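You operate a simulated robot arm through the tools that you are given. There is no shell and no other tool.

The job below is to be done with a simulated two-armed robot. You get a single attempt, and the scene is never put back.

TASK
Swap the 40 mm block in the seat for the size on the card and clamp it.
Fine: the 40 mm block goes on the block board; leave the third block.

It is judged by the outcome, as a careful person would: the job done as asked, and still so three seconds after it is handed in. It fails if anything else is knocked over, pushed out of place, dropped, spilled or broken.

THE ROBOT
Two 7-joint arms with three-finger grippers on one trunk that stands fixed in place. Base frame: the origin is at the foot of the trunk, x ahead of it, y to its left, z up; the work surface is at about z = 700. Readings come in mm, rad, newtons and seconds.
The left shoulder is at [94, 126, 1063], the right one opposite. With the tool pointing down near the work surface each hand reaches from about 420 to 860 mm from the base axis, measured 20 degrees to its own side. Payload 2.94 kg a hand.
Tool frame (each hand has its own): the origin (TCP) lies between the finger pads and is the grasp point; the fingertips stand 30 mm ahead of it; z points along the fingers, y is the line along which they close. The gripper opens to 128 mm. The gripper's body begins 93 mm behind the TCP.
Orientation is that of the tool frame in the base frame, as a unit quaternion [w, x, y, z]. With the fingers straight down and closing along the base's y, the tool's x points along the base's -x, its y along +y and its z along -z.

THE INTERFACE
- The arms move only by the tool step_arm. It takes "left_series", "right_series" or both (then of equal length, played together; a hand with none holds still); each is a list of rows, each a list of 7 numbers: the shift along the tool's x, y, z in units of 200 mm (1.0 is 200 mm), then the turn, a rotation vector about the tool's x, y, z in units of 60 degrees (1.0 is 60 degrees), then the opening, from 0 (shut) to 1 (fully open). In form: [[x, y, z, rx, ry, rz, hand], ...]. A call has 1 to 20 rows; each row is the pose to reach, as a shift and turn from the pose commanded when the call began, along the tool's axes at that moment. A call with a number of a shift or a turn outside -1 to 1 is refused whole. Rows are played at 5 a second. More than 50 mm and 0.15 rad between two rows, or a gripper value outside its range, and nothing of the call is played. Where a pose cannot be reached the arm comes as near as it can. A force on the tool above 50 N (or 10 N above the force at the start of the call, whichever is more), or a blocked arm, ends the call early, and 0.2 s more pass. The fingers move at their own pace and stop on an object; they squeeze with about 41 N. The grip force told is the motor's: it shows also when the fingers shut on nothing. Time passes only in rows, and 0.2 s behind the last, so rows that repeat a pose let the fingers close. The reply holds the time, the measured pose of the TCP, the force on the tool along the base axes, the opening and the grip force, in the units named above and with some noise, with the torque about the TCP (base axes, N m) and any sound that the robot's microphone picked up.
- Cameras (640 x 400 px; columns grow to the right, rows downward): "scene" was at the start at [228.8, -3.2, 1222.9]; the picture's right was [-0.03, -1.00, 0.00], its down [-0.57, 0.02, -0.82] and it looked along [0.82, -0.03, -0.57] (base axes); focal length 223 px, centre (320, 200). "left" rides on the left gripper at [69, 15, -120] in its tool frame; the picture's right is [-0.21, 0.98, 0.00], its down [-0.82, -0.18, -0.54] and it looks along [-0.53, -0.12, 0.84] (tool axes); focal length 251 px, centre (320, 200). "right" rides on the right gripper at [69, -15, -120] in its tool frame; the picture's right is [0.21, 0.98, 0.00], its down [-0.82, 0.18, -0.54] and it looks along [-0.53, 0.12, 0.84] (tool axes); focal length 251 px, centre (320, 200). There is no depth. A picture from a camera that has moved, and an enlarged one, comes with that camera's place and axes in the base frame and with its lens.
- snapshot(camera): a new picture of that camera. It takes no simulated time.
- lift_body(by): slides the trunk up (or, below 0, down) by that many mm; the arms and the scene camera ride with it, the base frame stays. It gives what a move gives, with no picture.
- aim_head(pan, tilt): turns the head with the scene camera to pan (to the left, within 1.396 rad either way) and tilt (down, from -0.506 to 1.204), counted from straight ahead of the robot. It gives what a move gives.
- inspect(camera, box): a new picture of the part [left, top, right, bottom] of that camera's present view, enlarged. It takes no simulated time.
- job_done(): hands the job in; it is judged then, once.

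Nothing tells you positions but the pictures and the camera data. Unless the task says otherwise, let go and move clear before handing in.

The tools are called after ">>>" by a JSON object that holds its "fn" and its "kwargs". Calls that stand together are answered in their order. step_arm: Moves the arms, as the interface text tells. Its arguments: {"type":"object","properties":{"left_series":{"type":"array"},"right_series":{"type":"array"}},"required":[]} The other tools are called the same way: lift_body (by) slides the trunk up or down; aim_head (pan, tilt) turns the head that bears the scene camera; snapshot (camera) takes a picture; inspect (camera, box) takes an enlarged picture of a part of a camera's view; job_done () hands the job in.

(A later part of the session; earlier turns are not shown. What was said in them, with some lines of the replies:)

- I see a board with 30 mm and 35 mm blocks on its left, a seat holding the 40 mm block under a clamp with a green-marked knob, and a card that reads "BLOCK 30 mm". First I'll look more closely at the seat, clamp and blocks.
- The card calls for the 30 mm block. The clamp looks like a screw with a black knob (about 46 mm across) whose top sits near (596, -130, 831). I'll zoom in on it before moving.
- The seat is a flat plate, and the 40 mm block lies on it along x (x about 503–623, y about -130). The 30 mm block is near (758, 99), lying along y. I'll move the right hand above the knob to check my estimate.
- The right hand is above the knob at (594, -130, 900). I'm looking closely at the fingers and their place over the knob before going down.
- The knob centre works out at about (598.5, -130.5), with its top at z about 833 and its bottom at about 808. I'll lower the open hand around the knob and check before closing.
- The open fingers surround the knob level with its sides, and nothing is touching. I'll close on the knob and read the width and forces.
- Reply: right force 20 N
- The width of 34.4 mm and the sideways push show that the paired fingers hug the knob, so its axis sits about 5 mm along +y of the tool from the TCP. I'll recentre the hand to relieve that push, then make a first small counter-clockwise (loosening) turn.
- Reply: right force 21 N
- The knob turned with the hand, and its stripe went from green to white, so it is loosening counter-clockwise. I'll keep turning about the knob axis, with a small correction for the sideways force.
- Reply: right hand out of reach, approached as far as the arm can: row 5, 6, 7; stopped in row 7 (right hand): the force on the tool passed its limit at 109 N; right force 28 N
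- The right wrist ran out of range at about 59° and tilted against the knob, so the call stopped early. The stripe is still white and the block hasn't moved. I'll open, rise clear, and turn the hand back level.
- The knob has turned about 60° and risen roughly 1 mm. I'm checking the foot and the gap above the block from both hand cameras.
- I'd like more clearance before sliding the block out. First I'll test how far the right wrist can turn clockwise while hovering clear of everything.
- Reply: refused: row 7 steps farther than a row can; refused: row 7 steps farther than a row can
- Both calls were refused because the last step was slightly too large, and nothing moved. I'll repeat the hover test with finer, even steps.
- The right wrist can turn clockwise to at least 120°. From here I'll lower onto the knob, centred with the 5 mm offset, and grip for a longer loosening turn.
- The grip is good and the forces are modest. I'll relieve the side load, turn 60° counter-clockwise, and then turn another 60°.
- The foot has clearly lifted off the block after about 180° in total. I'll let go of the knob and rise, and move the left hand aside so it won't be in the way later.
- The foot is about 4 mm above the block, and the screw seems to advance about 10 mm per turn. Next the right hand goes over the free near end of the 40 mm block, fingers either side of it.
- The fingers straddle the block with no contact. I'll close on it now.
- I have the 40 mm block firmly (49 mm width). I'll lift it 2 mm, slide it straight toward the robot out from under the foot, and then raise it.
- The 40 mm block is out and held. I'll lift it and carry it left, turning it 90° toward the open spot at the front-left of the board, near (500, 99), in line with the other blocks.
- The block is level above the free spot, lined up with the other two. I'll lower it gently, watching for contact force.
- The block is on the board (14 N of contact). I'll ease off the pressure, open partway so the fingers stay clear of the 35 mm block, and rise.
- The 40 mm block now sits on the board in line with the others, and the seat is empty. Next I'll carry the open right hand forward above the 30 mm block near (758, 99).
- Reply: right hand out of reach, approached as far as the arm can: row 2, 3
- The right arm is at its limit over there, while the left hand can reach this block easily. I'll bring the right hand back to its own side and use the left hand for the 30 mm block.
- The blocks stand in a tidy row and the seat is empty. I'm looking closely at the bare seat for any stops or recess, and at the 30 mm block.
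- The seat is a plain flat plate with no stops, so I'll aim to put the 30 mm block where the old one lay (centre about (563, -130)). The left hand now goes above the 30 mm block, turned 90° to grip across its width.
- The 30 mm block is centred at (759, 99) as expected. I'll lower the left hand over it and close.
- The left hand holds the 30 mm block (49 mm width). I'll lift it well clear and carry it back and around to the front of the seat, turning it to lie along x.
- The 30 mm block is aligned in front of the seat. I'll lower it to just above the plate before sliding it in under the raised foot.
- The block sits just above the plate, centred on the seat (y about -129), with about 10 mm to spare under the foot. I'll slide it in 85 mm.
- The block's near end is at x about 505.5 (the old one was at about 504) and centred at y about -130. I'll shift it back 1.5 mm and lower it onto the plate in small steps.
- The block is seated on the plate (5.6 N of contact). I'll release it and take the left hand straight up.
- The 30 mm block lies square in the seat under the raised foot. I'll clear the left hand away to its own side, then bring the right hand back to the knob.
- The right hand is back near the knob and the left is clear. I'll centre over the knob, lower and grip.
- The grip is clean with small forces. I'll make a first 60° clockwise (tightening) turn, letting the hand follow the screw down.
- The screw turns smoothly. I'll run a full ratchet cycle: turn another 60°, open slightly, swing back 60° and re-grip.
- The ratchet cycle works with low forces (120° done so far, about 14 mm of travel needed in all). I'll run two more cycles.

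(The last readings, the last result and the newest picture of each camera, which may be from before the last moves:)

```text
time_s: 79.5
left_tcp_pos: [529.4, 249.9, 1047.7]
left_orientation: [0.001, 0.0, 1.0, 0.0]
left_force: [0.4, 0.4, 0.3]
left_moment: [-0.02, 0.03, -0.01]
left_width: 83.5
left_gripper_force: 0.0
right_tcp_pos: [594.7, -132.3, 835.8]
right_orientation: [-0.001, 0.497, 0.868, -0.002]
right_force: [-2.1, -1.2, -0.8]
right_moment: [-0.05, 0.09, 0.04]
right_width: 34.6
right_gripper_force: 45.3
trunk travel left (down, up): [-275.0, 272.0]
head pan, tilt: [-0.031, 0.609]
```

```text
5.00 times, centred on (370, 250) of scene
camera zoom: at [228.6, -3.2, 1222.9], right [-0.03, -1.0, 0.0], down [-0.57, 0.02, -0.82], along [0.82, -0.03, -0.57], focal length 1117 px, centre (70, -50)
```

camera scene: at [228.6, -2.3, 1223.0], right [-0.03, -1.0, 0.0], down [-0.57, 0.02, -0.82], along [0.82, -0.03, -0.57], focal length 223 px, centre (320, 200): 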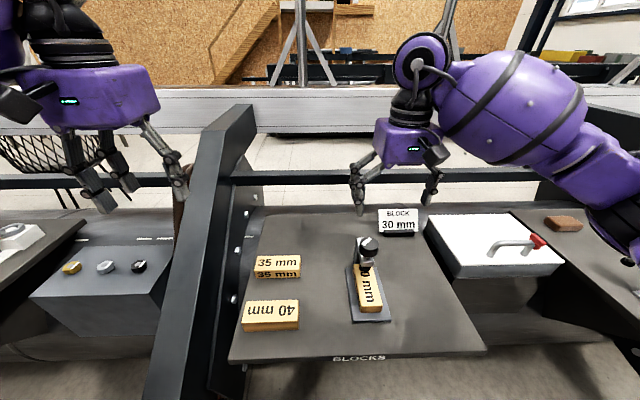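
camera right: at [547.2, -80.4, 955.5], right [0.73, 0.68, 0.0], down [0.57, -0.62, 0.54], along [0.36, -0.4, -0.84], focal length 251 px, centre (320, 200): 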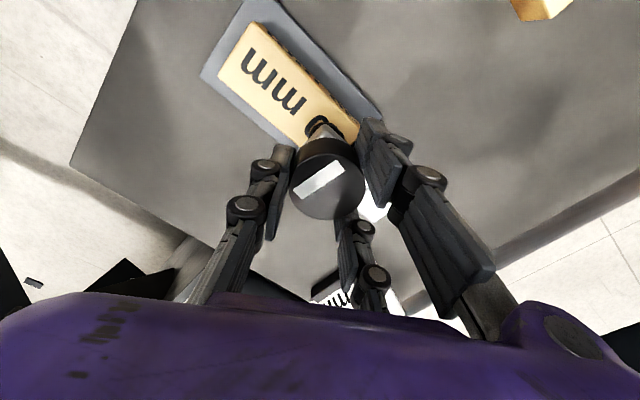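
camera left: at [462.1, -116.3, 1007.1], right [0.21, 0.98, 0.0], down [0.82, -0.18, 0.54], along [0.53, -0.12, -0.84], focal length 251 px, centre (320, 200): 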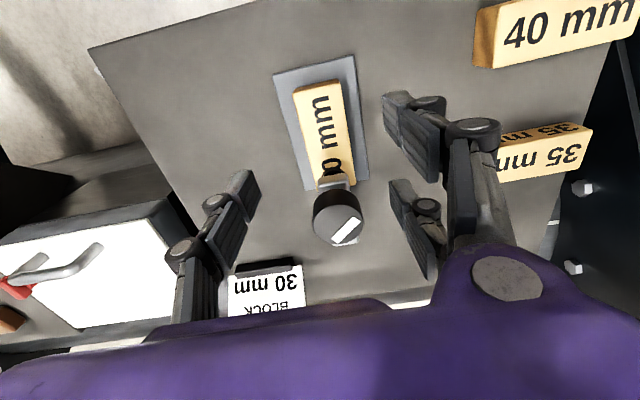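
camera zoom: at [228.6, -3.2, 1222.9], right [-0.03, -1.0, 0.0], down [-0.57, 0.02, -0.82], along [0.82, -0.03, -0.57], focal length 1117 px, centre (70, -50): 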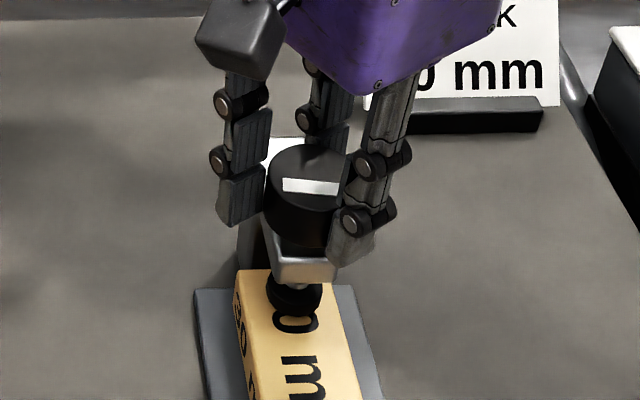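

Everything tracks well (240° done). I'll run three more cycles, which should leave the foot just above the block.

>>> {"fn": "step_arm", "kwargs": {"right_series": [[0.0034, 0.0002, 0.001, 0, 0, 0.125, 0], [0.0067, 0.0009, 0.002, 0, 0, 0.25, 0], [0.00995, 0.002, 0.003, 0, 0, 0.375, 0], [0.013, 0.0035, 0.004, 0, 0, 0.5, 0], [0.0158, 0.0054, 0.005, 0, 0, 0.625, 0], [0.0184, 0.0076, 0.006, 0, 0, 0.75, 0], [0.0206, 0.0102, 0.007, 0, 0, 0.875, 0], [0.0225, 0.013, 0.0083, 0, 0, 1.0, 0], [0.0225, 0.013, 0.0083, 0, 0, 1.0, 0.47], [0.0225, 0.013, 0.0083, 0, 0, 1.0, 0.47], [0.0206, 0.0102, 0.0083, 0, 0, 0.875, 0.47], [0.0184, 0.0076, 0.0083, 0, 0, 0.75, 0.47], [0.0158, 0.0054, 0.0083, 0, 0, 0.625, 0.47], [0.013, 0.0035, 0.0083, 0, 0, 0.5, 0.47], [0.00995, 0.002, 0.0083, 0, 0, 0.375, 0.47], [0.0067, 0.0009, 0.0083, 0, 0, 0.25, 0.47], [0.0034, 0.0002, 0.0083, 0, 0, 0.125, 0.47], [0, 0, 0.0083, 0, 0, 0, 0.47], [0, 0, 0.0083, 0, 0, 0, 0], [0, 0, 0.0083, 0, 0, 0, 0]]}}

>>> {"fn": "step_arm", "kwargs": {"right_series": [[0.0034, 0.0002, 0.001, 0, 0, 0.125, 0], [0.0067, 0.0009, 0.002, 0, 0, 0.25, 0], [0.00995, 0.002, 0.003, 0, 0, 0.375, 0], [0.013, 0.0035, 0.004, 0, 0, 0.5, 0], [0.0158, 0.0054, 0.005, 0, 0, 0.625, 0], [0.0184, 0.0076, 0.006, 0, 0, 0.75, 0], [0.0206, 0.0102, 0.007, 0, 0, 0.875, 0], [0.0225, 0.013, 0.0083, 0, 0, 1.0, 0], [0.0225, 0.013, 0.0083, 0, 0, 1.0, 0.47], [0.0225, 0.013, 0.0083, 0, 0, 1.0, 0.47], [0.0206, 0.0102, 0.0083, 0, 0, 0.875, 0.47], [0.0184, 0.0076, 0.0083, 0, 0, 0.75, 0.47], [0.0158, 0.0054, 0.0083, 0, 0, 0.625, 0.47], [0.013, 0.0035, 0.0083, 0, 0, 0.5, 0.47], [0.00995, 0.002, 0.0083, 0, 0, 0.375, 0.47], [0.0067, 0.0009, 0.0083, 0, 0, 0.25, 0.47], [0.0034, 0.0002, 0.0083, 0, 0, 0.125, 0.47], [0, 0, 0.0083, 0, 0, 0, 0.47], [0, 0, 0.0083, 0, 0, 0, 0], [0, 0, 0.0083, 0, 0, 0, 0]]}}

>>> {"fn": "step_arm", "kwargs": {"right_series": [[0.0034, 0.0002, 0.001, 0, 0, 0.125, 0], [0.0067, 0.0009, 0.002, 0, 0, 0.25, 0], [0.00995, 0.002, 0.003, 0, 0, 0.375, 0], [0.013, 0.0035, 0.004, 0, 0, 0.5, 0], [0.0158, 0.0054, 0.005, 0, 0, 0.625, 0], [0.0184, 0.0076, 0.006, 0, 0, 0.75, 0], [0.0206, 0.0102, 0.007, 0, 0, 0.875, 0], [0.0225, 0.013, 0.0083, 0, 0, 1.0, 0], [0.0225, 0.013, 0.0083, 0, 0, 1.0, 0.47], [0.0225, 0.013, 0.0083, 0, 0, 1.0, 0.47], [0.0206, 0.0102, 0.0083, 0, 0, 0.875, 0.47], [0.0184, 0.0076, 0.0083, 0, 0, 0.75, 0.47], [0.0158, 0.0054, 0.0083, 0, 0, 0.625, 0.47], [0.013, 0.0035, 0.0083, 0, 0, 0.5, 0.47], [0.00995, 0.002, 0.0083, 0, 0, 0.375, 0.47], [0.0067, 0.0009, 0.0083, 0, 0, 0.25, 0.47], [0.0034, 0.0002, 0.0083, 0, 0, 0.125, 0.47], [0, 0, 0.0083, 0, 0, 0, 0.47], [0, 0, 0.0083, 0, 0, 0, 0], [0, 0, 0.0083, 0, 0, 0, 0]]}}

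>>> {"fn": "snapshot", "kwargs": {"camera": "right"}}

>>> {"fn": "inspect", "kwargs": {"camera": "scene", "box": [330, 210, 410, 290]}}

>>> {"fn": "inspect", "kwargs": {"camera": "scene", "box": [350, 255, 390, 290]}}

```text
time_s: 83.7
left_tcp_pos: [528.3, 249.8, 1047.1]
left_orientation: [0.0, 0.0, 1.0, 0.0]
left_force: [0.8, 0.0, 0.7]
left_moment: [0.0, -0.03, -0.02]
left_width: 82.9
left_gripper_force: 0.1
right_tcp_pos: [594.4, -131.7, 835.1]
right_orientation: [-0.002, 0.497, 0.868, -0.003]
right_force: [-3.2, -3.6, 0.5]
right_moment: [-0.18, 0.11, 0.0]
right_width: 34.6
right_gripper_force: 45.5
trunk travel left (down, up): [-275.0, 272.0]
head pan, tilt: [-0.031, 0.609]
```

```text
time_s: 87.9
left_tcp_pos: [529.7, 250.3, 1047.2]
left_orientation: [0.001, 0.0, 1.0, 0.0]
left_force: [-0.2, -0.1, -1.1]
left_moment: [-0.01, 0.0, 0.01]
left_width: 83.0
left_gripper_force: 0.1
right_tcp_pos: [594.2, -132.5, 834.3]
right_orientation: [-0.001, 0.497, 0.868, -0.001]
right_force: [-0.8, -2.8, -0.2]
right_moment: [-0.08, 0.09, -0.01]
right_width: 34.5
right_gripper_force: 45.2
trunk travel left (down, up): [-275.0, 272.0]
head pan, tilt: [-0.031, 0.609]
```

```text
time_s: 92.1
left_tcp_pos: [529.3, 250.0, 1045.9]
left_orientation: [0.001, 0.0, 1.0, 0.0]
left_force: [-0.8, -0.6, 0.1]
left_moment: [0.02, 0.0, -0.01]
left_width: 83.1
left_gripper_force: 0.0
right_tcp_pos: [594.4, -134.1, 831.7]
right_orientation: [-0.001, 0.497, 0.868, -0.001]
right_force: [1.1, 1.1, -1.6]
right_moment: [-0.06, 0.18, 0.0]
right_width: 34.9
right_gripper_force: 45.1
trunk travel left (down, up): [-275.0, 272.0]
head pan, tilt: [-0.031, 0.609]
```

```text
taken
camera right: at [548.1, -81.1, 950.8], right [0.73, 0.68, 0.0], down [0.57, -0.62, 0.54], along [0.36, -0.4, -0.84], focal length 251 px, centre (320, 200)
```

right: 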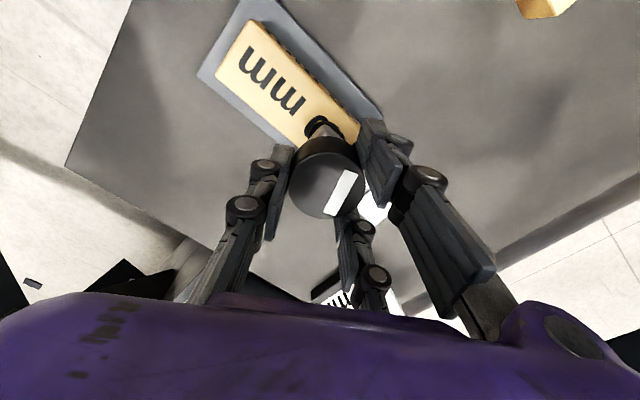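

```text
5.00 times, centred on (370, 250) of scene
camera zoom: at [228.9, -3.1, 1222.9], right [-0.03, -1.0, 0.0], down [-0.57, 0.02, -0.82], along [0.82, -0.03, -0.57], focal length 1117 px, centre (70, -50)
```

zoom: 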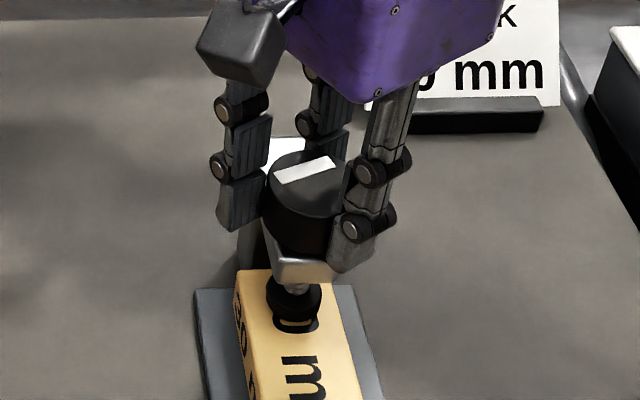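

```text
11.43 times, centred on (370, 272) of scene
camera zoom: at [228.9, -3.1, 1222.9], right [-0.03, -1.0, 0.0], down [-0.57, 0.02, -0.82], along [0.82, -0.03, -0.57], focal length 2553 px, centre (-251, -629)
```

zoom: 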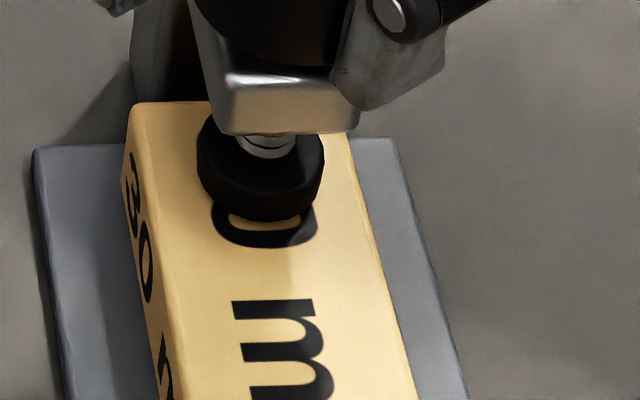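

The foot is now about 3–4 mm above the 30 mm block. I'll run two more cycles and then check.

>>> {"fn": "step_arm", "kwargs": {"right_series": [[0.0034, 0.0002, 0.001, 0, 0, 0.125, 0], [0.0067, 0.0009, 0.002, 0, 0, 0.25, 0], [0.00995, 0.002, 0.003, 0, 0, 0.375, 0], [0.013, 0.0035, 0.004, 0, 0, 0.5, 0], [0.0158, 0.0054, 0.005, 0, 0, 0.625, 0], [0.0184, 0.0076, 0.006, 0, 0, 0.75, 0], [0.0206, 0.0102, 0.007, 0, 0, 0.875, 0], [0.0225, 0.013, 0.0083, 0, 0, 1.0, 0], [0.0225, 0.013, 0.0083, 0, 0, 1.0, 0.47], [0.0225, 0.013, 0.0083, 0, 0, 1.0, 0.47], [0.0206, 0.0102, 0.0083, 0, 0, 0.875, 0.47], [0.0184, 0.0076, 0.0083, 0, 0, 0.75, 0.47], [0.0158, 0.0054, 0.0083, 0, 0, 0.625, 0.47], [0.013, 0.0035, 0.0083, 0, 0, 0.5, 0.47], [0.00995, 0.002, 0.0083, 0, 0, 0.375, 0.47], [0.0067, 0.0009, 0.0083, 0, 0, 0.25, 0.47], [0.0034, 0.0002, 0.0083, 0, 0, 0.125, 0.47], [0, 0, 0.0083, 0, 0, 0, 0.47], [0, 0, 0.0083, 0, 0, 0, 0], [0, 0, 0.0083, 0, 0, 0, 0]]}}

>>> {"fn": "inspect", "kwargs": {"camera": "scene", "box": [330, 210, 410, 290]}}

>>> {"fn": "inspect", "kwargs": {"camera": "scene", "box": [350, 255, 390, 290]}}

>>> {"fn": "inspect", "kwargs": {"camera": "right", "box": [270, 90, 390, 230]}}

```text
time_s: 96.3
left_tcp_pos: [529.2, 249.6, 1048.1]
left_orientation: [0.001, 0.0, 1.0, 0.001]
left_force: [-0.7, -1.3, -0.6]
left_moment: [0.04, 0.0, 0.0]
left_width: 83.2
left_gripper_force: 0.0
right_tcp_pos: [593.8, -132.1, 829.6]
right_orientation: [-0.002, 0.497, 0.868, -0.003]
right_force: [-1.6, -2.4, -0.9]
right_moment: [-0.05, 0.11, -0.01]
right_width: 34.8
right_gripper_force: 45.0
trunk travel left (down, up): [-275.0, 272.0]
head pan, tilt: [-0.031, 0.609]
```

```text
5.00 times, centred on (370, 250) of scene
camera zoom: at [228.6, -3.4, 1222.9], right [-0.03, -1.0, 0.0], down [-0.57, 0.02, -0.82], along [0.82, -0.03, -0.57], focal length 1117 px, centre (70, -50)
```

zoom: 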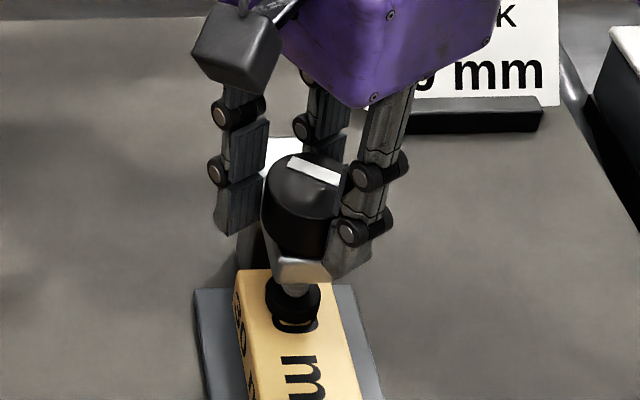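

```text
11.43 times, centred on (370, 272) of scene
camera zoom: at [228.6, -3.4, 1222.9], right [-0.03, -1.0, 0.0], down [-0.57, 0.02, -0.82], along [0.82, -0.03, -0.57], focal length 2553 px, centre (-251, -629)
```

zoom: 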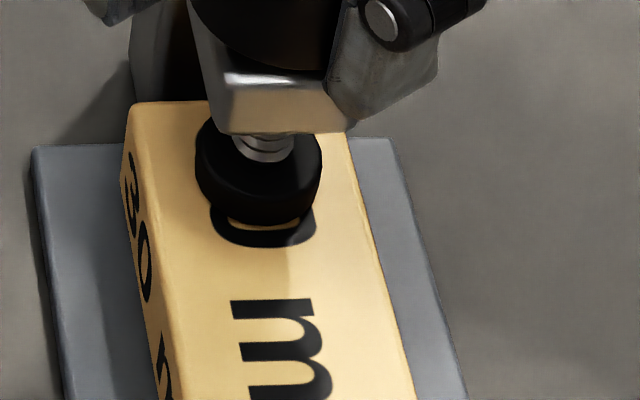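

```text
2.86 times, centred on (330, 160) of right
camera zoom: at [547.3, -79.9, 949.0], right [0.73, 0.68, 0.0], down [0.57, -0.62, 0.54], along [0.36, -0.4, -0.84], focal length 718 px, centre (291, 314)
```

zoom: 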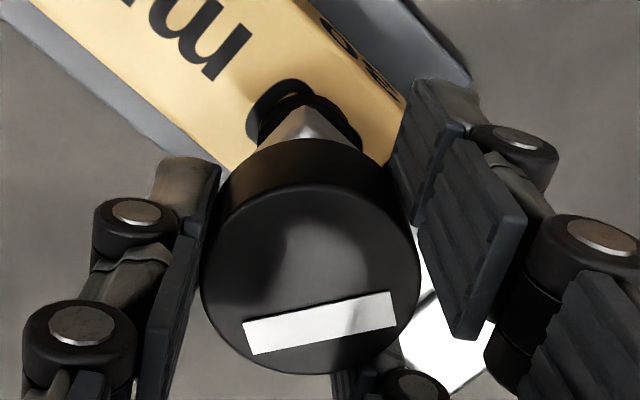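

About 2–3 mm remains. I'll run another cycle.

>>> {"fn": "step_arm", "kwargs": {"right_series": [[0.0034, 0.0002, 0.001, 0, 0, 0.125, 0], [0.0067, 0.0009, 0.002, 0, 0, 0.25, 0], [0.00995, 0.002, 0.003, 0, 0, 0.375, 0], [0.013, 0.0035, 0.004, 0, 0, 0.5, 0], [0.0158, 0.0054, 0.005, 0, 0, 0.625, 0], [0.0184, 0.0076, 0.006, 0, 0, 0.75, 0], [0.0206, 0.0102, 0.007, 0, 0, 0.875, 0], [0.0225, 0.013, 0.0075, 0, 0, 1.0, 0], [0.0225, 0.013, 0.0075, 0, 0, 1.0, 0.47], [0.0225, 0.013, 0.0075, 0, 0, 1.0, 0.47], [0.0206, 0.0102, 0.0075, 0, 0, 0.875, 0.47], [0.0184, 0.0076, 0.0075, 0, 0, 0.75, 0.47], [0.0158, 0.0054, 0.0075, 0, 0, 0.625, 0.47], [0.013, 0.0035, 0.0075, 0, 0, 0.5, 0.47], [0.00995, 0.002, 0.0075, 0, 0, 0.375, 0.47], [0.0067, 0.0009, 0.0075, 0, 0, 0.25, 0.47], [0.0034, 0.0002, 0.0075, 0, 0, 0.125, 0.47], [0, 0, 0.0075, 0, 0, 0, 0.47], [0, 0, 0.0075, 0, 0, 0, 0], [0, 0, 0.0075, 0, 0, 0, 0]]}}

>>> {"fn": "inspect", "kwargs": {"camera": "scene", "box": [330, 210, 410, 290]}}

>>> {"fn": "inspect", "kwargs": {"camera": "scene", "box": [350, 255, 390, 290]}}

>>> {"fn": "inspect", "kwargs": {"camera": "right", "box": [270, 90, 390, 230]}}

```text
time_s: 100.5
left_tcp_pos: [529.9, 250.3, 1046.7]
left_orientation: [0.001, 0.0, 1.0, 0.0]
left_force: [-0.3, 0.0, 1.1]
left_moment: [0.0, -0.03, 0.0]
left_width: 83.3
left_gripper_force: 0.0
right_tcp_pos: [594.1, -131.3, 827.9]
right_orientation: [0.0, 0.497, 0.868, -0.001]
right_force: [5.7, 0.0, -0.2]
right_moment: [-0.22, -0.23, 0.01]
right_width: 34.7
right_gripper_force: 45.2
trunk travel left (down, up): [-275.0, 272.0]
head pan, tilt: [-0.031, 0.609]
```

```text
5.00 times, centred on (370, 250) of scene
camera zoom: at [229.4, -3.2, 1222.8], right [-0.03, -1.0, 0.0], down [-0.57, 0.02, -0.82], along [0.82, -0.03, -0.57], focal length 1117 px, centre (70, -50)
```

zoom: 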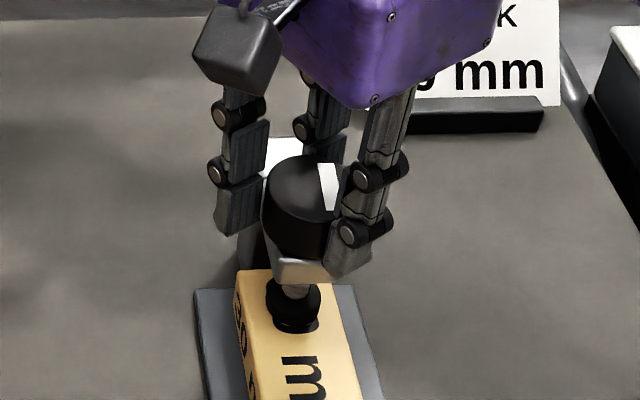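

```text
11.43 times, centred on (370, 272) of scene
camera zoom: at [229.4, -3.2, 1222.8], right [-0.03, -1.0, 0.0], down [-0.57, 0.02, -0.82], along [0.82, -0.03, -0.57], focal length 2553 px, centre (-251, -629)
```

zoom: 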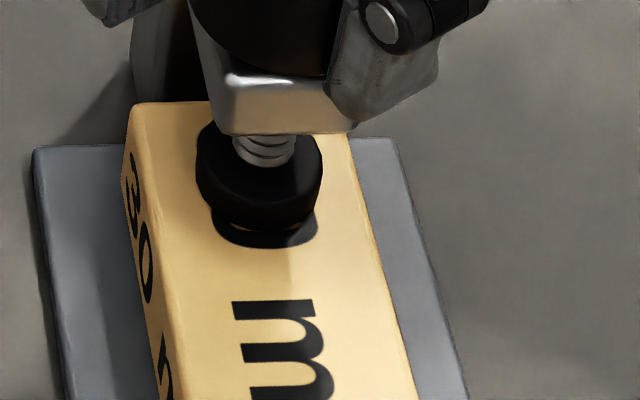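

```text
2.86 times, centred on (330, 160) of right
camera zoom: at [547.0, -79.7, 948.6], right [0.73, 0.68, 0.0], down [0.57, -0.62, 0.54], along [0.37, -0.4, -0.84], focal length 718 px, centre (291, 314)
```

zoom: 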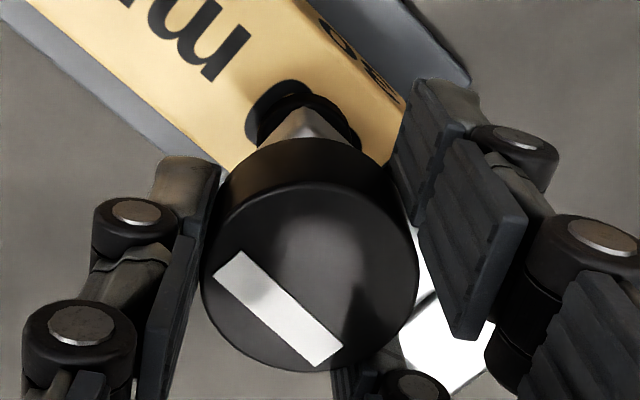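

Roughly 1 mm is left. I'll turn 60° more and hold, watching the torque and the stripe.

>>> {"fn": "step_arm", "kwargs": {"right_series": [[0.0034, 0.0002, 0.001, 0, 0, 0.125, 0], [0.0067, 0.0009, 0.002, 0, 0, 0.25, 0], [0.00995, 0.002, 0.003, 0, 0, 0.375, 0], [0.013, 0.0035, 0.004, 0, 0, 0.5, 0], [0.0158, 0.0054, 0.005, 0, 0, 0.625, 0], [0.0184, 0.0076, 0.006, 0, 0, 0.75, 0], [0.0206, 0.0102, 0.006, 0, 0, 0.875, 0], [0.0225, 0.013, 0.006, 0, 0, 1.0, 0], [0.0225, 0.013, 0.006, 0, 0, 1.0, 0]]}}

>>> {"fn": "inspect", "kwargs": {"camera": "scene", "box": [330, 210, 410, 290]}}

>>> {"fn": "inspect", "kwargs": {"camera": "scene", "box": [350, 255, 390, 290]}}

>>> {"fn": "inspect", "kwargs": {"camera": "right", "box": [270, 90, 390, 230]}}

```text
time_s: 102.5
left_tcp_pos: [528.3, 249.5, 1048.0]
left_orientation: [0.002, 0.0, 1.0, 0.0]
left_force: [-0.7, 0.3, -0.7]
left_moment: [-0.01, 0.0, 0.02]
left_width: 83.1
left_gripper_force: 0.1
right_tcp_pos: [594.9, -128.3, 827.3]
right_orientation: [0.001, 0.866, 0.501, 0.001]
right_force: [10.7, -13.1, 26.1]
right_moment: [-0.41, -0.23, 0.01]
right_width: 34.3
right_gripper_force: 44.6
trunk travel left (down, up): [-275.0, 272.0]
head pan, tilt: [-0.031, 0.609]
```

```text
5.00 times, centred on (370, 250) of scene
camera zoom: at [227.7, -4.0, 1223.2], right [-0.03, -1.0, 0.0], down [-0.57, 0.02, -0.82], along [0.82, -0.03, -0.57], focal length 1117 px, centre (70, -50)
```

zoom: 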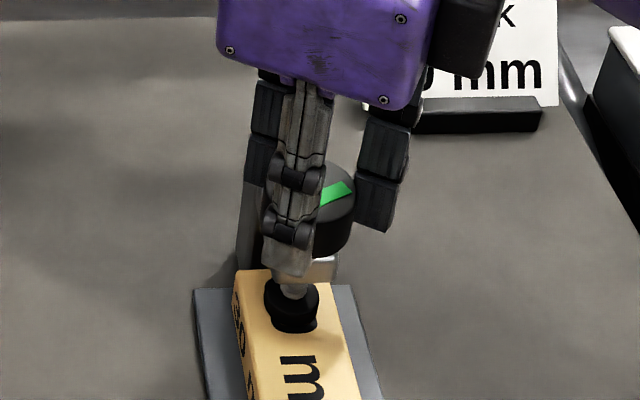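

```text
11.43 times, centred on (370, 272) of scene
camera zoom: at [227.7, -4.0, 1223.2], right [-0.03, -1.0, 0.0], down [-0.57, 0.02, -0.82], along [0.82, -0.03, -0.57], focal length 2553 px, centre (-251, -629)
```

zoom: 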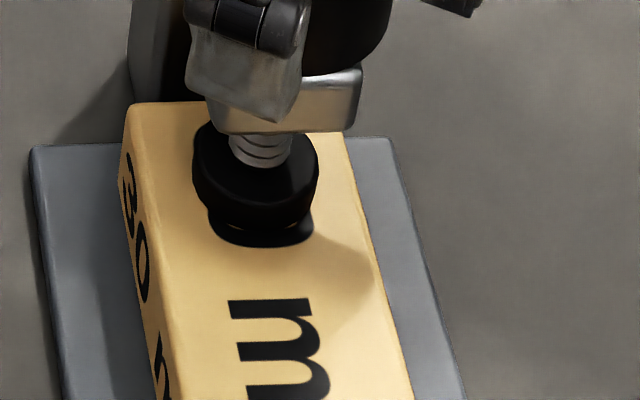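

```text
2.86 times, centred on (330, 160) of right
camera zoom: at [616.2, -60.5, 947.6], right [0.95, -0.3, 0.0], down [-0.25, -0.8, 0.54], along [-0.16, -0.52, -0.84], focal length 718 px, centre (291, 314)
```

zoom: 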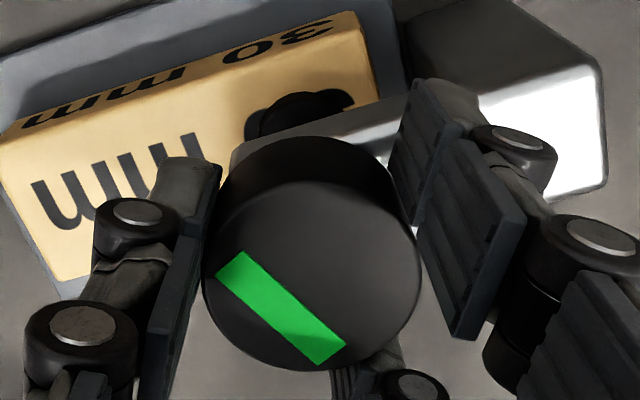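

The stripe has turned green, so the clamp bears on the 30 mm block. I'll open, swing back to +60° slightly higher, and check that it stays green without my hand.

>>> {"fn": "step_arm", "kwargs": {"right_series": [[0, 0, 0, 0, 0, 0, 0.47], [0, 0, -0.006, 0, 0, 0, 0.47], [-0.0034, 0.0002, -0.006, 0, 0, -0.125, 0.47], [-0.0067, 0.0009, -0.006, 0, 0, -0.25, 0.47], [-0.00995, 0.002, -0.006, 0, 0, -0.375, 0.47], [-0.013, 0.0035, -0.006, 0, 0, -0.5, 0.47], [-0.0158, 0.0054, -0.006, 0, 0, -0.625, 0.47], [-0.0184, 0.0076, -0.006, 0, 0, -0.75, 0.47], [-0.0206, 0.0102, -0.006, 0, 0, -0.875, 0.47], [-0.0225, 0.013, -0.006, 0, 0, -1.0, 0.47], [-0.0225, 0.013, -0.006, 0, 0, -1.0, 0.47]]}}

>>> {"fn": "inspect", "kwargs": {"camera": "right", "box": [270, 90, 390, 230]}}

>>> {"fn": "inspect", "kwargs": {"camera": "scene", "box": [330, 210, 410, 330]}}

```text
time_s: 104.9
left_tcp_pos: [529.7, 250.6, 1046.7]
left_orientation: [0.001, 0.0, 1.0, 0.0]
left_force: [-0.2, -0.3, -0.2]
left_moment: [0.01, 0.01, -0.02]
left_width: 83.2
left_gripper_force: 0.0
right_tcp_pos: [596.1, -131.5, 827.5]
right_orientation: [-0.002, 0.497, 0.868, -0.001]
right_force: [-0.5, 0.2, -0.3]
right_moment: [0.01, 0.01, -0.01]
right_width: 60.1
right_gripper_force: 0.0
trunk travel left (down, up): [-275.0, 272.0]
head pan, tilt: [-0.031, 0.609]
```

```text
2.86 times, centred on (330, 160) of right
camera zoom: at [547.4, -80.2, 947.6], right [0.73, 0.68, 0.0], down [0.57, -0.62, 0.54], along [0.37, -0.4, -0.84], focal length 718 px, centre (291, 314)
```

zoom: 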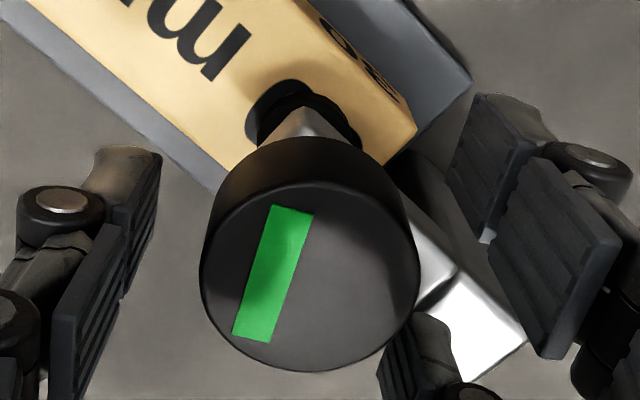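

```text
3.33 times, centred on (370, 270) of scene
camera zoom: at [228.8, -3.2, 1222.9], right [-0.03, -1.0, 0.0], down [-0.57, 0.02, -0.82], along [0.82, -0.03, -0.57], focal length 745 px, centre (153, -33)
```

zoom: 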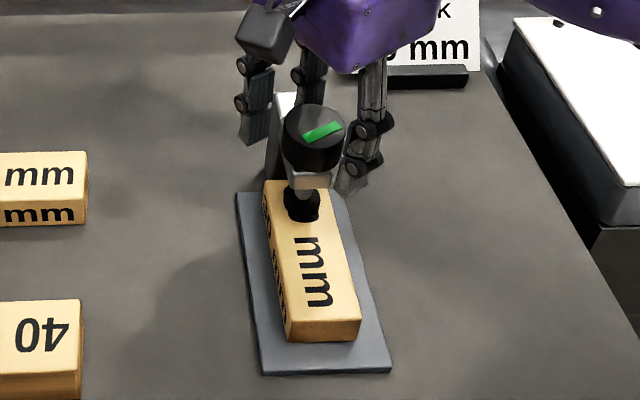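

It stays green with the hand off the knob. I'll re-grip and snug it up a further 20° or so for margin, watching the torque.

>>> {"fn": "step_arm", "kwargs": {"right_series": [[0, 0, 0, 0, 0, 0, 0], [0, 0, 0, 0, 0, 0, 0], [0.003, 0.0002, 0, 0, 0, 0.11, 0], [0.006, 0.0007, 0, 0, 0, 0.22, 0], [0.0089, 0.0016, 0, 0, 0, 0.33, 0], [0.0089, 0.0016, 0, 0, 0, 0.33, 0]]}}

>>> {"fn": "inspect", "kwargs": {"camera": "right", "box": [270, 90, 390, 230]}}

>>> {"fn": "inspect", "kwargs": {"camera": "scene", "box": [330, 210, 410, 330]}}

```text
time_s: 106.3
left_tcp_pos: [529.5, 250.4, 1047.1]
left_orientation: [0.0, 0.0, 1.0, 0.0]
left_force: [0.2, -0.8, -0.5]
left_moment: [-0.02, -0.01, 0.03]
left_width: 83.3
left_gripper_force: 0.0
right_tcp_pos: [594.7, -130.5, 827.0]
right_orientation: [-0.001, 0.639, 0.769, -0.002]
right_force: [-3.8, -5.4, 0.5]
right_moment: [-0.13, -0.15, 0.13]
right_width: 34.4
right_gripper_force: 44.5
trunk travel left (down, up): [-275.0, 272.0]
head pan, tilt: [-0.031, 0.609]
```

```text
2.86 times, centred on (330, 160) of right
camera zoom: at [567.3, -66.1, 947.3], right [0.92, 0.39, 0.0], down [0.33, -0.77, 0.54], along [0.21, -0.5, -0.84], focal length 718 px, centre (291, 314)
```

zoom: 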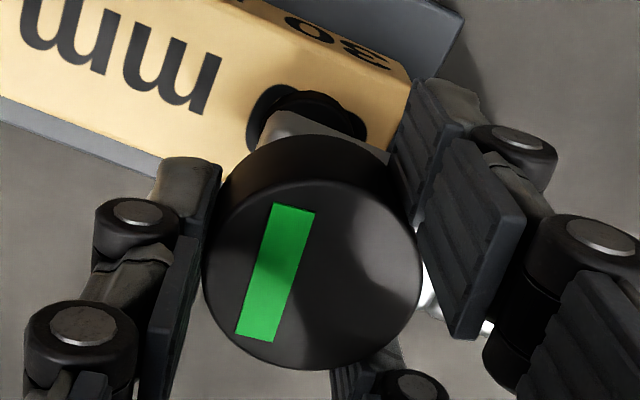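

```text
3.33 times, centred on (370, 270) of scene
camera zoom: at [228.3, -3.7, 1223.0], right [-0.03, -1.0, 0.0], down [-0.57, 0.02, -0.82], along [0.82, -0.03, -0.57], focal length 745 px, centre (153, -33)
```

zoom: 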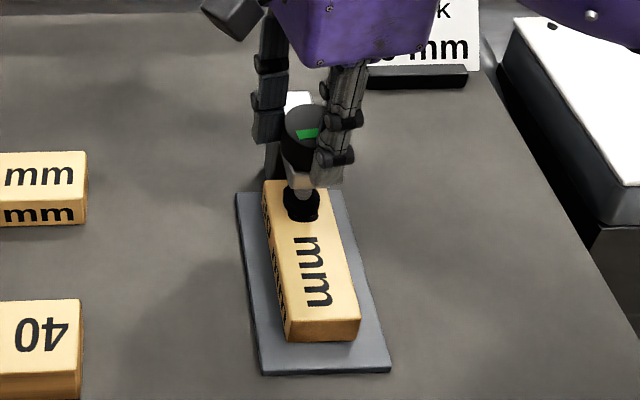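

>>> {"fn": "step_arm", "kwargs": {"right_series": [[0.003, 0.0002, 0, 0, 0, 0.1, 0], [0.006, 0.0007, 0, 0, 0, 0.2, 0], [0.007, 0.001, 0, 0, 0, 0.25, 0], [0.007, 0.001, 0, 0, 0, 0.25, 0]]}}

>>> {"fn": "inspect", "kwargs": {"camera": "right", "box": [270, 90, 390, 230]}}

```text
time_s: 107.3
left_tcp_pos: [529.3, 249.5, 1046.9]
left_orientation: [0.001, 0.0, 1.0, 0.0]
left_force: [0.0, 0.1, -0.2]
left_moment: [0.03, 0.0, -0.03]
left_width: 83.5
left_gripper_force: 0.1
right_tcp_pos: [593.9, -130.0, 825.7]
right_orientation: [0.0, 0.735, 0.678, -0.002]
right_force: [-5.0, -14.2, -4.1]
right_moment: [-0.39, 0.51, 0.03]
right_width: 34.5
right_gripper_force: 45.8
trunk travel left (down, up): [-275.0, 272.0]
head pan, tilt: [-0.031, 0.609]
```

```text
2.86 times, centred on (330, 160) of right
camera zoom: at [585.1, -59.8, 947.1], right [0.99, 0.14, 0.0], down [0.12, -0.83, 0.54], along [0.07, -0.54, -0.84], focal length 718 px, centre (291, 314)
```

zoom: 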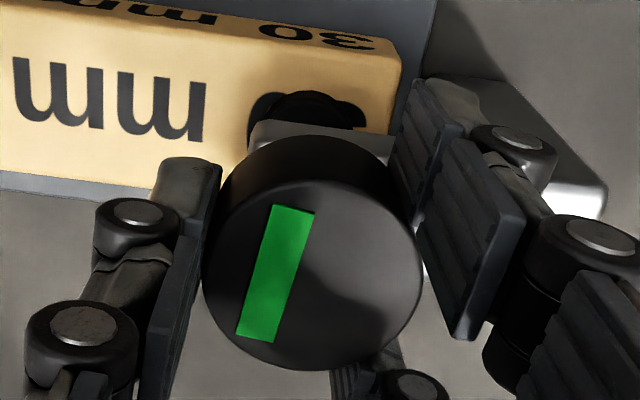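

It's snug and green. I'll open the hand and lift straight up off the knob.

>>> {"fn": "step_arm", "kwargs": {"right_series": [[0, 0, 0, 0, 0, 0, 0.4], [0, 0, 0, 0, 0, 0, 0.5], [0, 0, 0, 0, 0, 0, 0.5], [0, 0, -0.1, 0, 0, 0, 0.5], [0, 0, -0.3, 0, 0, 0, 0.5], [0, 0, -0.5, 0, 0, 0, 0.5], [0, 0, -0.7, 0, 0, 0, 0.5]]}}

>>> {"fn": "snapshot", "kwargs": {"camera": "right"}}

>>> {"fn": "inspect", "kwargs": {"camera": "scene", "box": [330, 210, 410, 330]}}

```text
time_s: 108.9
left_tcp_pos: [528.6, 250.7, 1048.5]
left_orientation: [0.0, 0.0, 1.0, 0.0]
left_force: [-0.1, 0.4, 0.5]
left_moment: [-0.02, 0.01, 0.01]
left_width: 83.3
left_gripper_force: 0.1
right_tcp_pos: [596.4, -125.7, 968.8]
right_orientation: [-0.001, 0.733, 0.68, -0.001]
right_force: [-0.2, 0.1, -0.3]
right_moment: [0.0, -0.04, 0.02]
right_width: 64.0
right_gripper_force: 0.0
trunk travel left (down, up): [-275.0, 272.0]
head pan, tilt: [-0.031, 0.609]
```

```text
taken
camera right: at [586.9, -56.2, 1089.1], right [0.99, 0.14, 0.0], down [0.12, -0.83, 0.54], along [0.07, -0.54, -0.84], focal length 251 px, centre (320, 200)
```

right: 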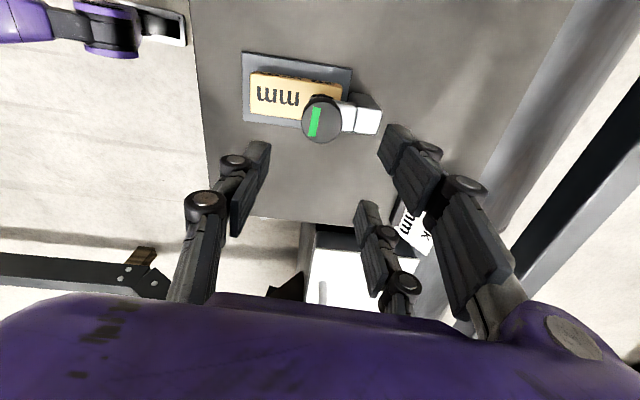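

```text
3.33 times, centred on (370, 270) of scene
camera zoom: at [228.3, -2.9, 1223.0], right [-0.03, -1.0, 0.0], down [-0.57, 0.02, -0.82], along [0.82, -0.03, -0.57], focal length 745 px, centre (153, -33)
```

zoom: 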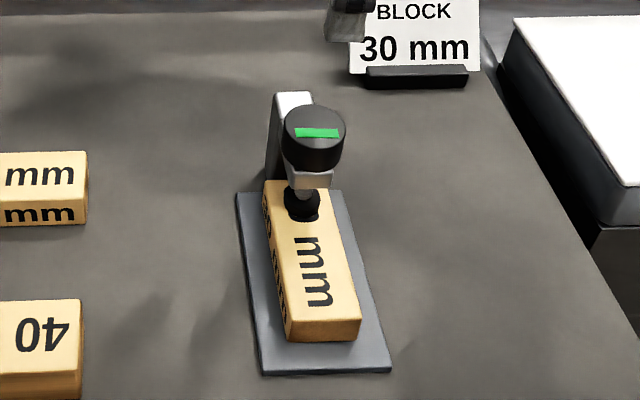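

The 30 mm block is clamped with the stripe green. I'll move the right arm well clear to its own side and do a final check of everything.

>>> {"fn": "step_arm", "kwargs": {"right_series": [[-0.11, 0, -0.03, 0, 0, -0.125, 0.5], [-0.22, 0, -0.06, 0, 0, -0.25, 0.5], [-0.33, 0, -0.09, 0, 0, -0.375, 0.5], [-0.44, 0, -0.12, 0, 0, -0.5, 0.5], [-0.55, 0, -0.15, 0, 0, -0.625, 0.5], [-0.66, 0, -0.18, 0, 0, -0.75, 0.5], [-0.77, 0, -0.21, 0, 0, -0.875, 0.5], [-0.88, 0, -0.24, 0, 0, -1.0, 0.5], [-0.88, 0, -0.24, 0, 0, -1.0, 0.5]]}}

>>> {"fn": "snapshot", "kwargs": {"camera": "scene"}}

>>> {"fn": "inspect", "kwargs": {"camera": "scene", "box": [220, 200, 420, 340]}}

>>> {"fn": "inspect", "kwargs": {"camera": "scene", "box": [345, 235, 395, 290]}}

>>> {"fn": "snapshot", "kwargs": {"camera": "left"}}

```text
time_s: 110.9
left_tcp_pos: [530.5, 250.7, 1046.3]
left_orientation: [0.0, 0.0, 1.0, 0.0]
left_force: [0.2, 0.4, -0.5]
left_moment: [0.0, 0.06, 0.02]
left_width: 83.3
left_gripper_force: 0.0
right_tcp_pos: [580.9, -304.5, 1015.7]
right_orientation: [-0.001, 0.295, 0.955, -0.001]
right_force: [1.1, 0.3, -0.9]
right_moment: [0.03, 0.03, -0.01]
right_width: 63.8
right_gripper_force: 0.0
trunk travel left (down, up): [-275.0, 272.0]
head pan, tilt: [-0.031, 0.609]
```

```text
taken
camera scene: at [229.0, -3.0, 1222.9], right [-0.03, -1.0, 0.0], down [-0.57, 0.02, -0.82], along [0.82, -0.03, -0.57], focal length 223 px, centre (320, 200)
```

scene: 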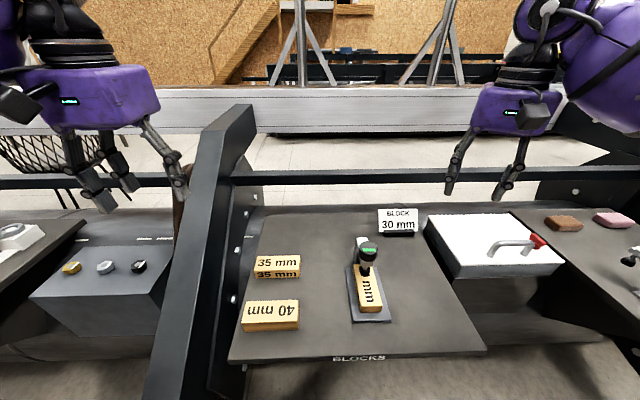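

```text
2.86 times, centred on (320, 270) of scene
camera zoom: at [229.0, -3.0, 1222.9], right [-0.03, -1.0, 0.0], down [-0.57, 0.02, -0.82], along [0.82, -0.03, -0.57], focal length 638 px, centre (320, 0)
```

zoom: 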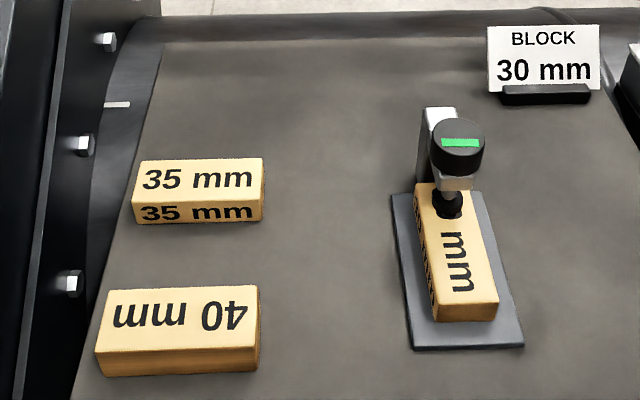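

```text
7.27 times, centred on (370, 262) of scene
camera zoom: at [229.0, -3.0, 1222.9], right [-0.03, -1.0, 0.0], down [-0.57, 0.02, -0.82], along [0.82, -0.03, -0.57], focal length 1625 px, centre (-44, -254)
```

zoom: 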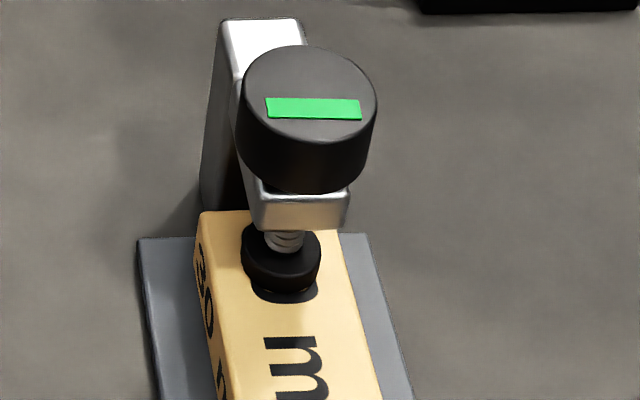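

```text
taken
camera left: at [459.2, 266.1, 1166.2], right [0.21, 0.98, 0.0], down [0.82, -0.18, 0.54], along [0.53, -0.12, -0.84], focal length 251 px, centre (320, 200)
```

left: 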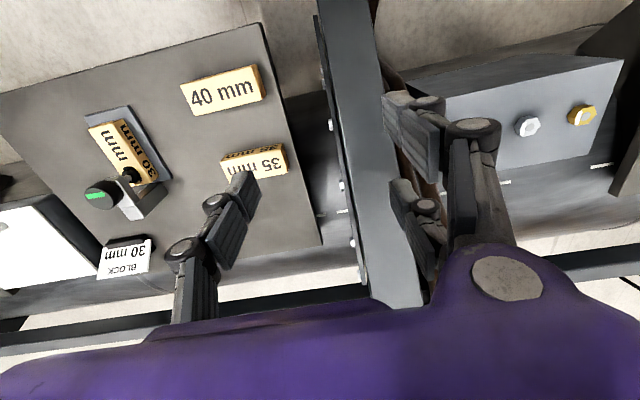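

>>> {"fn": "inspect", "kwargs": {"camera": "scene", "box": [350, 255, 390, 290]}}

>>> {"fn": "inspect", "kwargs": {"camera": "left", "box": [80, 100, 180, 230]}}

>>> {"fn": "inspect", "kwargs": {"camera": "scene", "box": [360, 260, 380, 280]}}

```text
11.43 times, centred on (370, 272) of scene
camera zoom: at [229.0, -3.0, 1222.9], right [-0.03, -1.0, 0.0], down [-0.57, 0.02, -0.82], along [0.82, -0.03, -0.57], focal length 2553 px, centre (-251, -629)
```

zoom: 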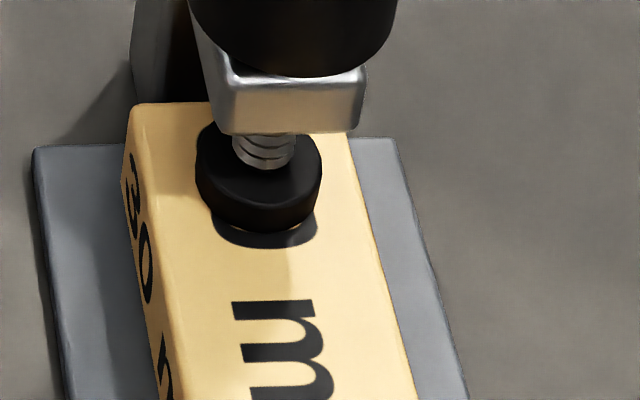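

```text
3.08 times, centred on (130, 165) of left
camera zoom: at [459.2, 266.1, 1166.2], right [0.21, 0.98, 0.0], down [0.82, -0.18, 0.54], along [0.53, -0.12, -0.84], focal length 774 px, centre (905, 308)
```

zoom: 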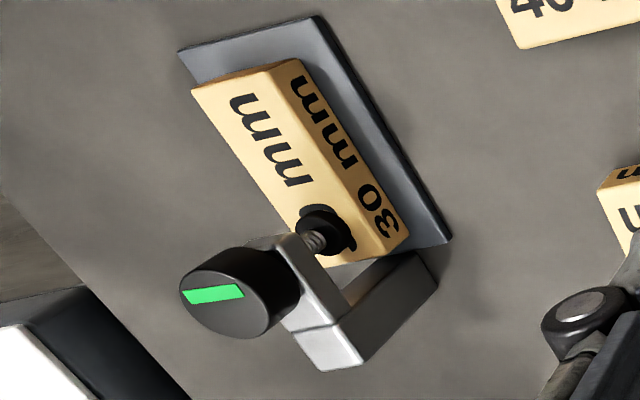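

```text
16.00 times, centred on (370, 270) of scene
camera zoom: at [229.0, -3.0, 1222.9], right [-0.03, -1.0, 0.0], down [-0.57, 0.02, -0.82], along [0.82, -0.03, -0.57], focal length 3574 px, centre (-480, -920)
```

zoom: 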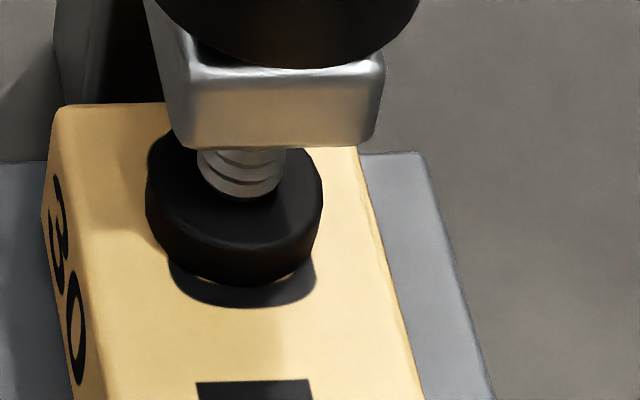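

The knob is about 9.6 mm lower than when it held the 40 mm block, which fits. I want one closer look at the foot-to-block contact before handing in.

>>> {"fn": "inspect", "kwargs": {"camera": "left", "box": [112, 155, 152, 190]}}

>>> {"fn": "inspect", "kwargs": {"camera": "right", "box": [300, 0, 640, 200]}}

```text
11.43 times, centred on (132, 172) of left
camera zoom: at [459.2, 266.1, 1166.2], right [0.21, 0.98, 0.0], down [0.82, -0.18, 0.54], along [0.53, -0.12, -0.84], focal length 2874 px, centre (2469, 514)
```

zoom: 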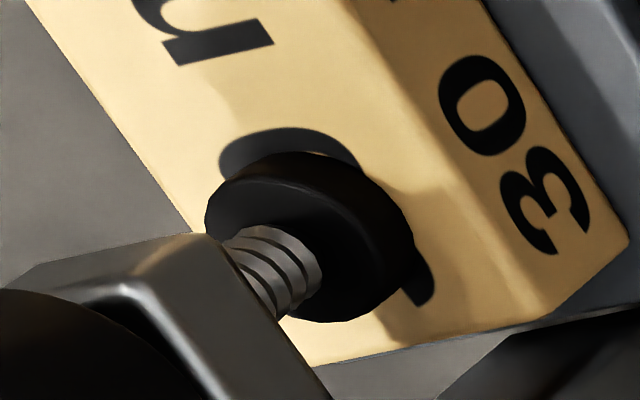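

```text
1.88 times, centred on (470, 100) of right
camera zoom: at [516.0, -277.9, 1137.4], right [0.37, 0.93, 0.0], down [0.78, -0.31, 0.54], along [0.5, -0.2, -0.84], focal length 473 px, centre (38, 388)
```

zoom: 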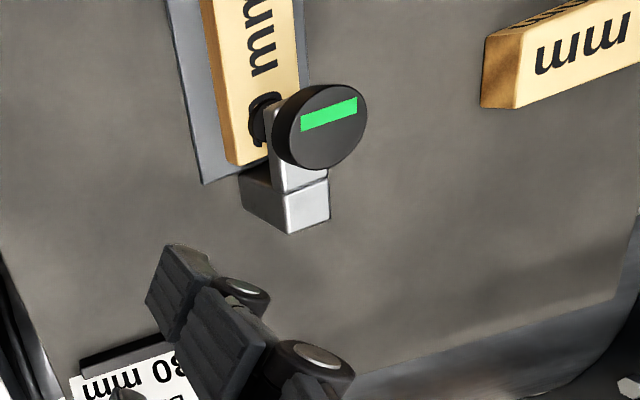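

The foot's lower rim works out at z about 738, level with the top of the 30 mm block, so it is clamped, and the stripe is green. The 40 mm block is on the board, the 35 mm block hasn't moved, and both hands are clear, so I'm handing in.

>>> {"fn": "job_done", "kwargs": {}}

```text
The job is handed in.
```

The swap is done and handed in: the 30 mm block named on the card is clamped in the seat.

- **Clamp:** I snugged it about 35° past the point where its stripe turned green. The stripe stayed green after I let go. The clamp foot measures level with the top of the block, so it is bearing on it.
- **40 mm block:** it is on the block board, in line with the 35 mm block.
- **35 mm block:** I didn't touch it, and it looks unmoved in the final pictures.

While I was first loosening the knob, the right wrist ran out of range and the force on the hand reached 109 N before it stopped. Nothing looked damaged or moved in the pictures afterwards, and the clamp turned normally from then on.

Both hands are empty and clear of the work.
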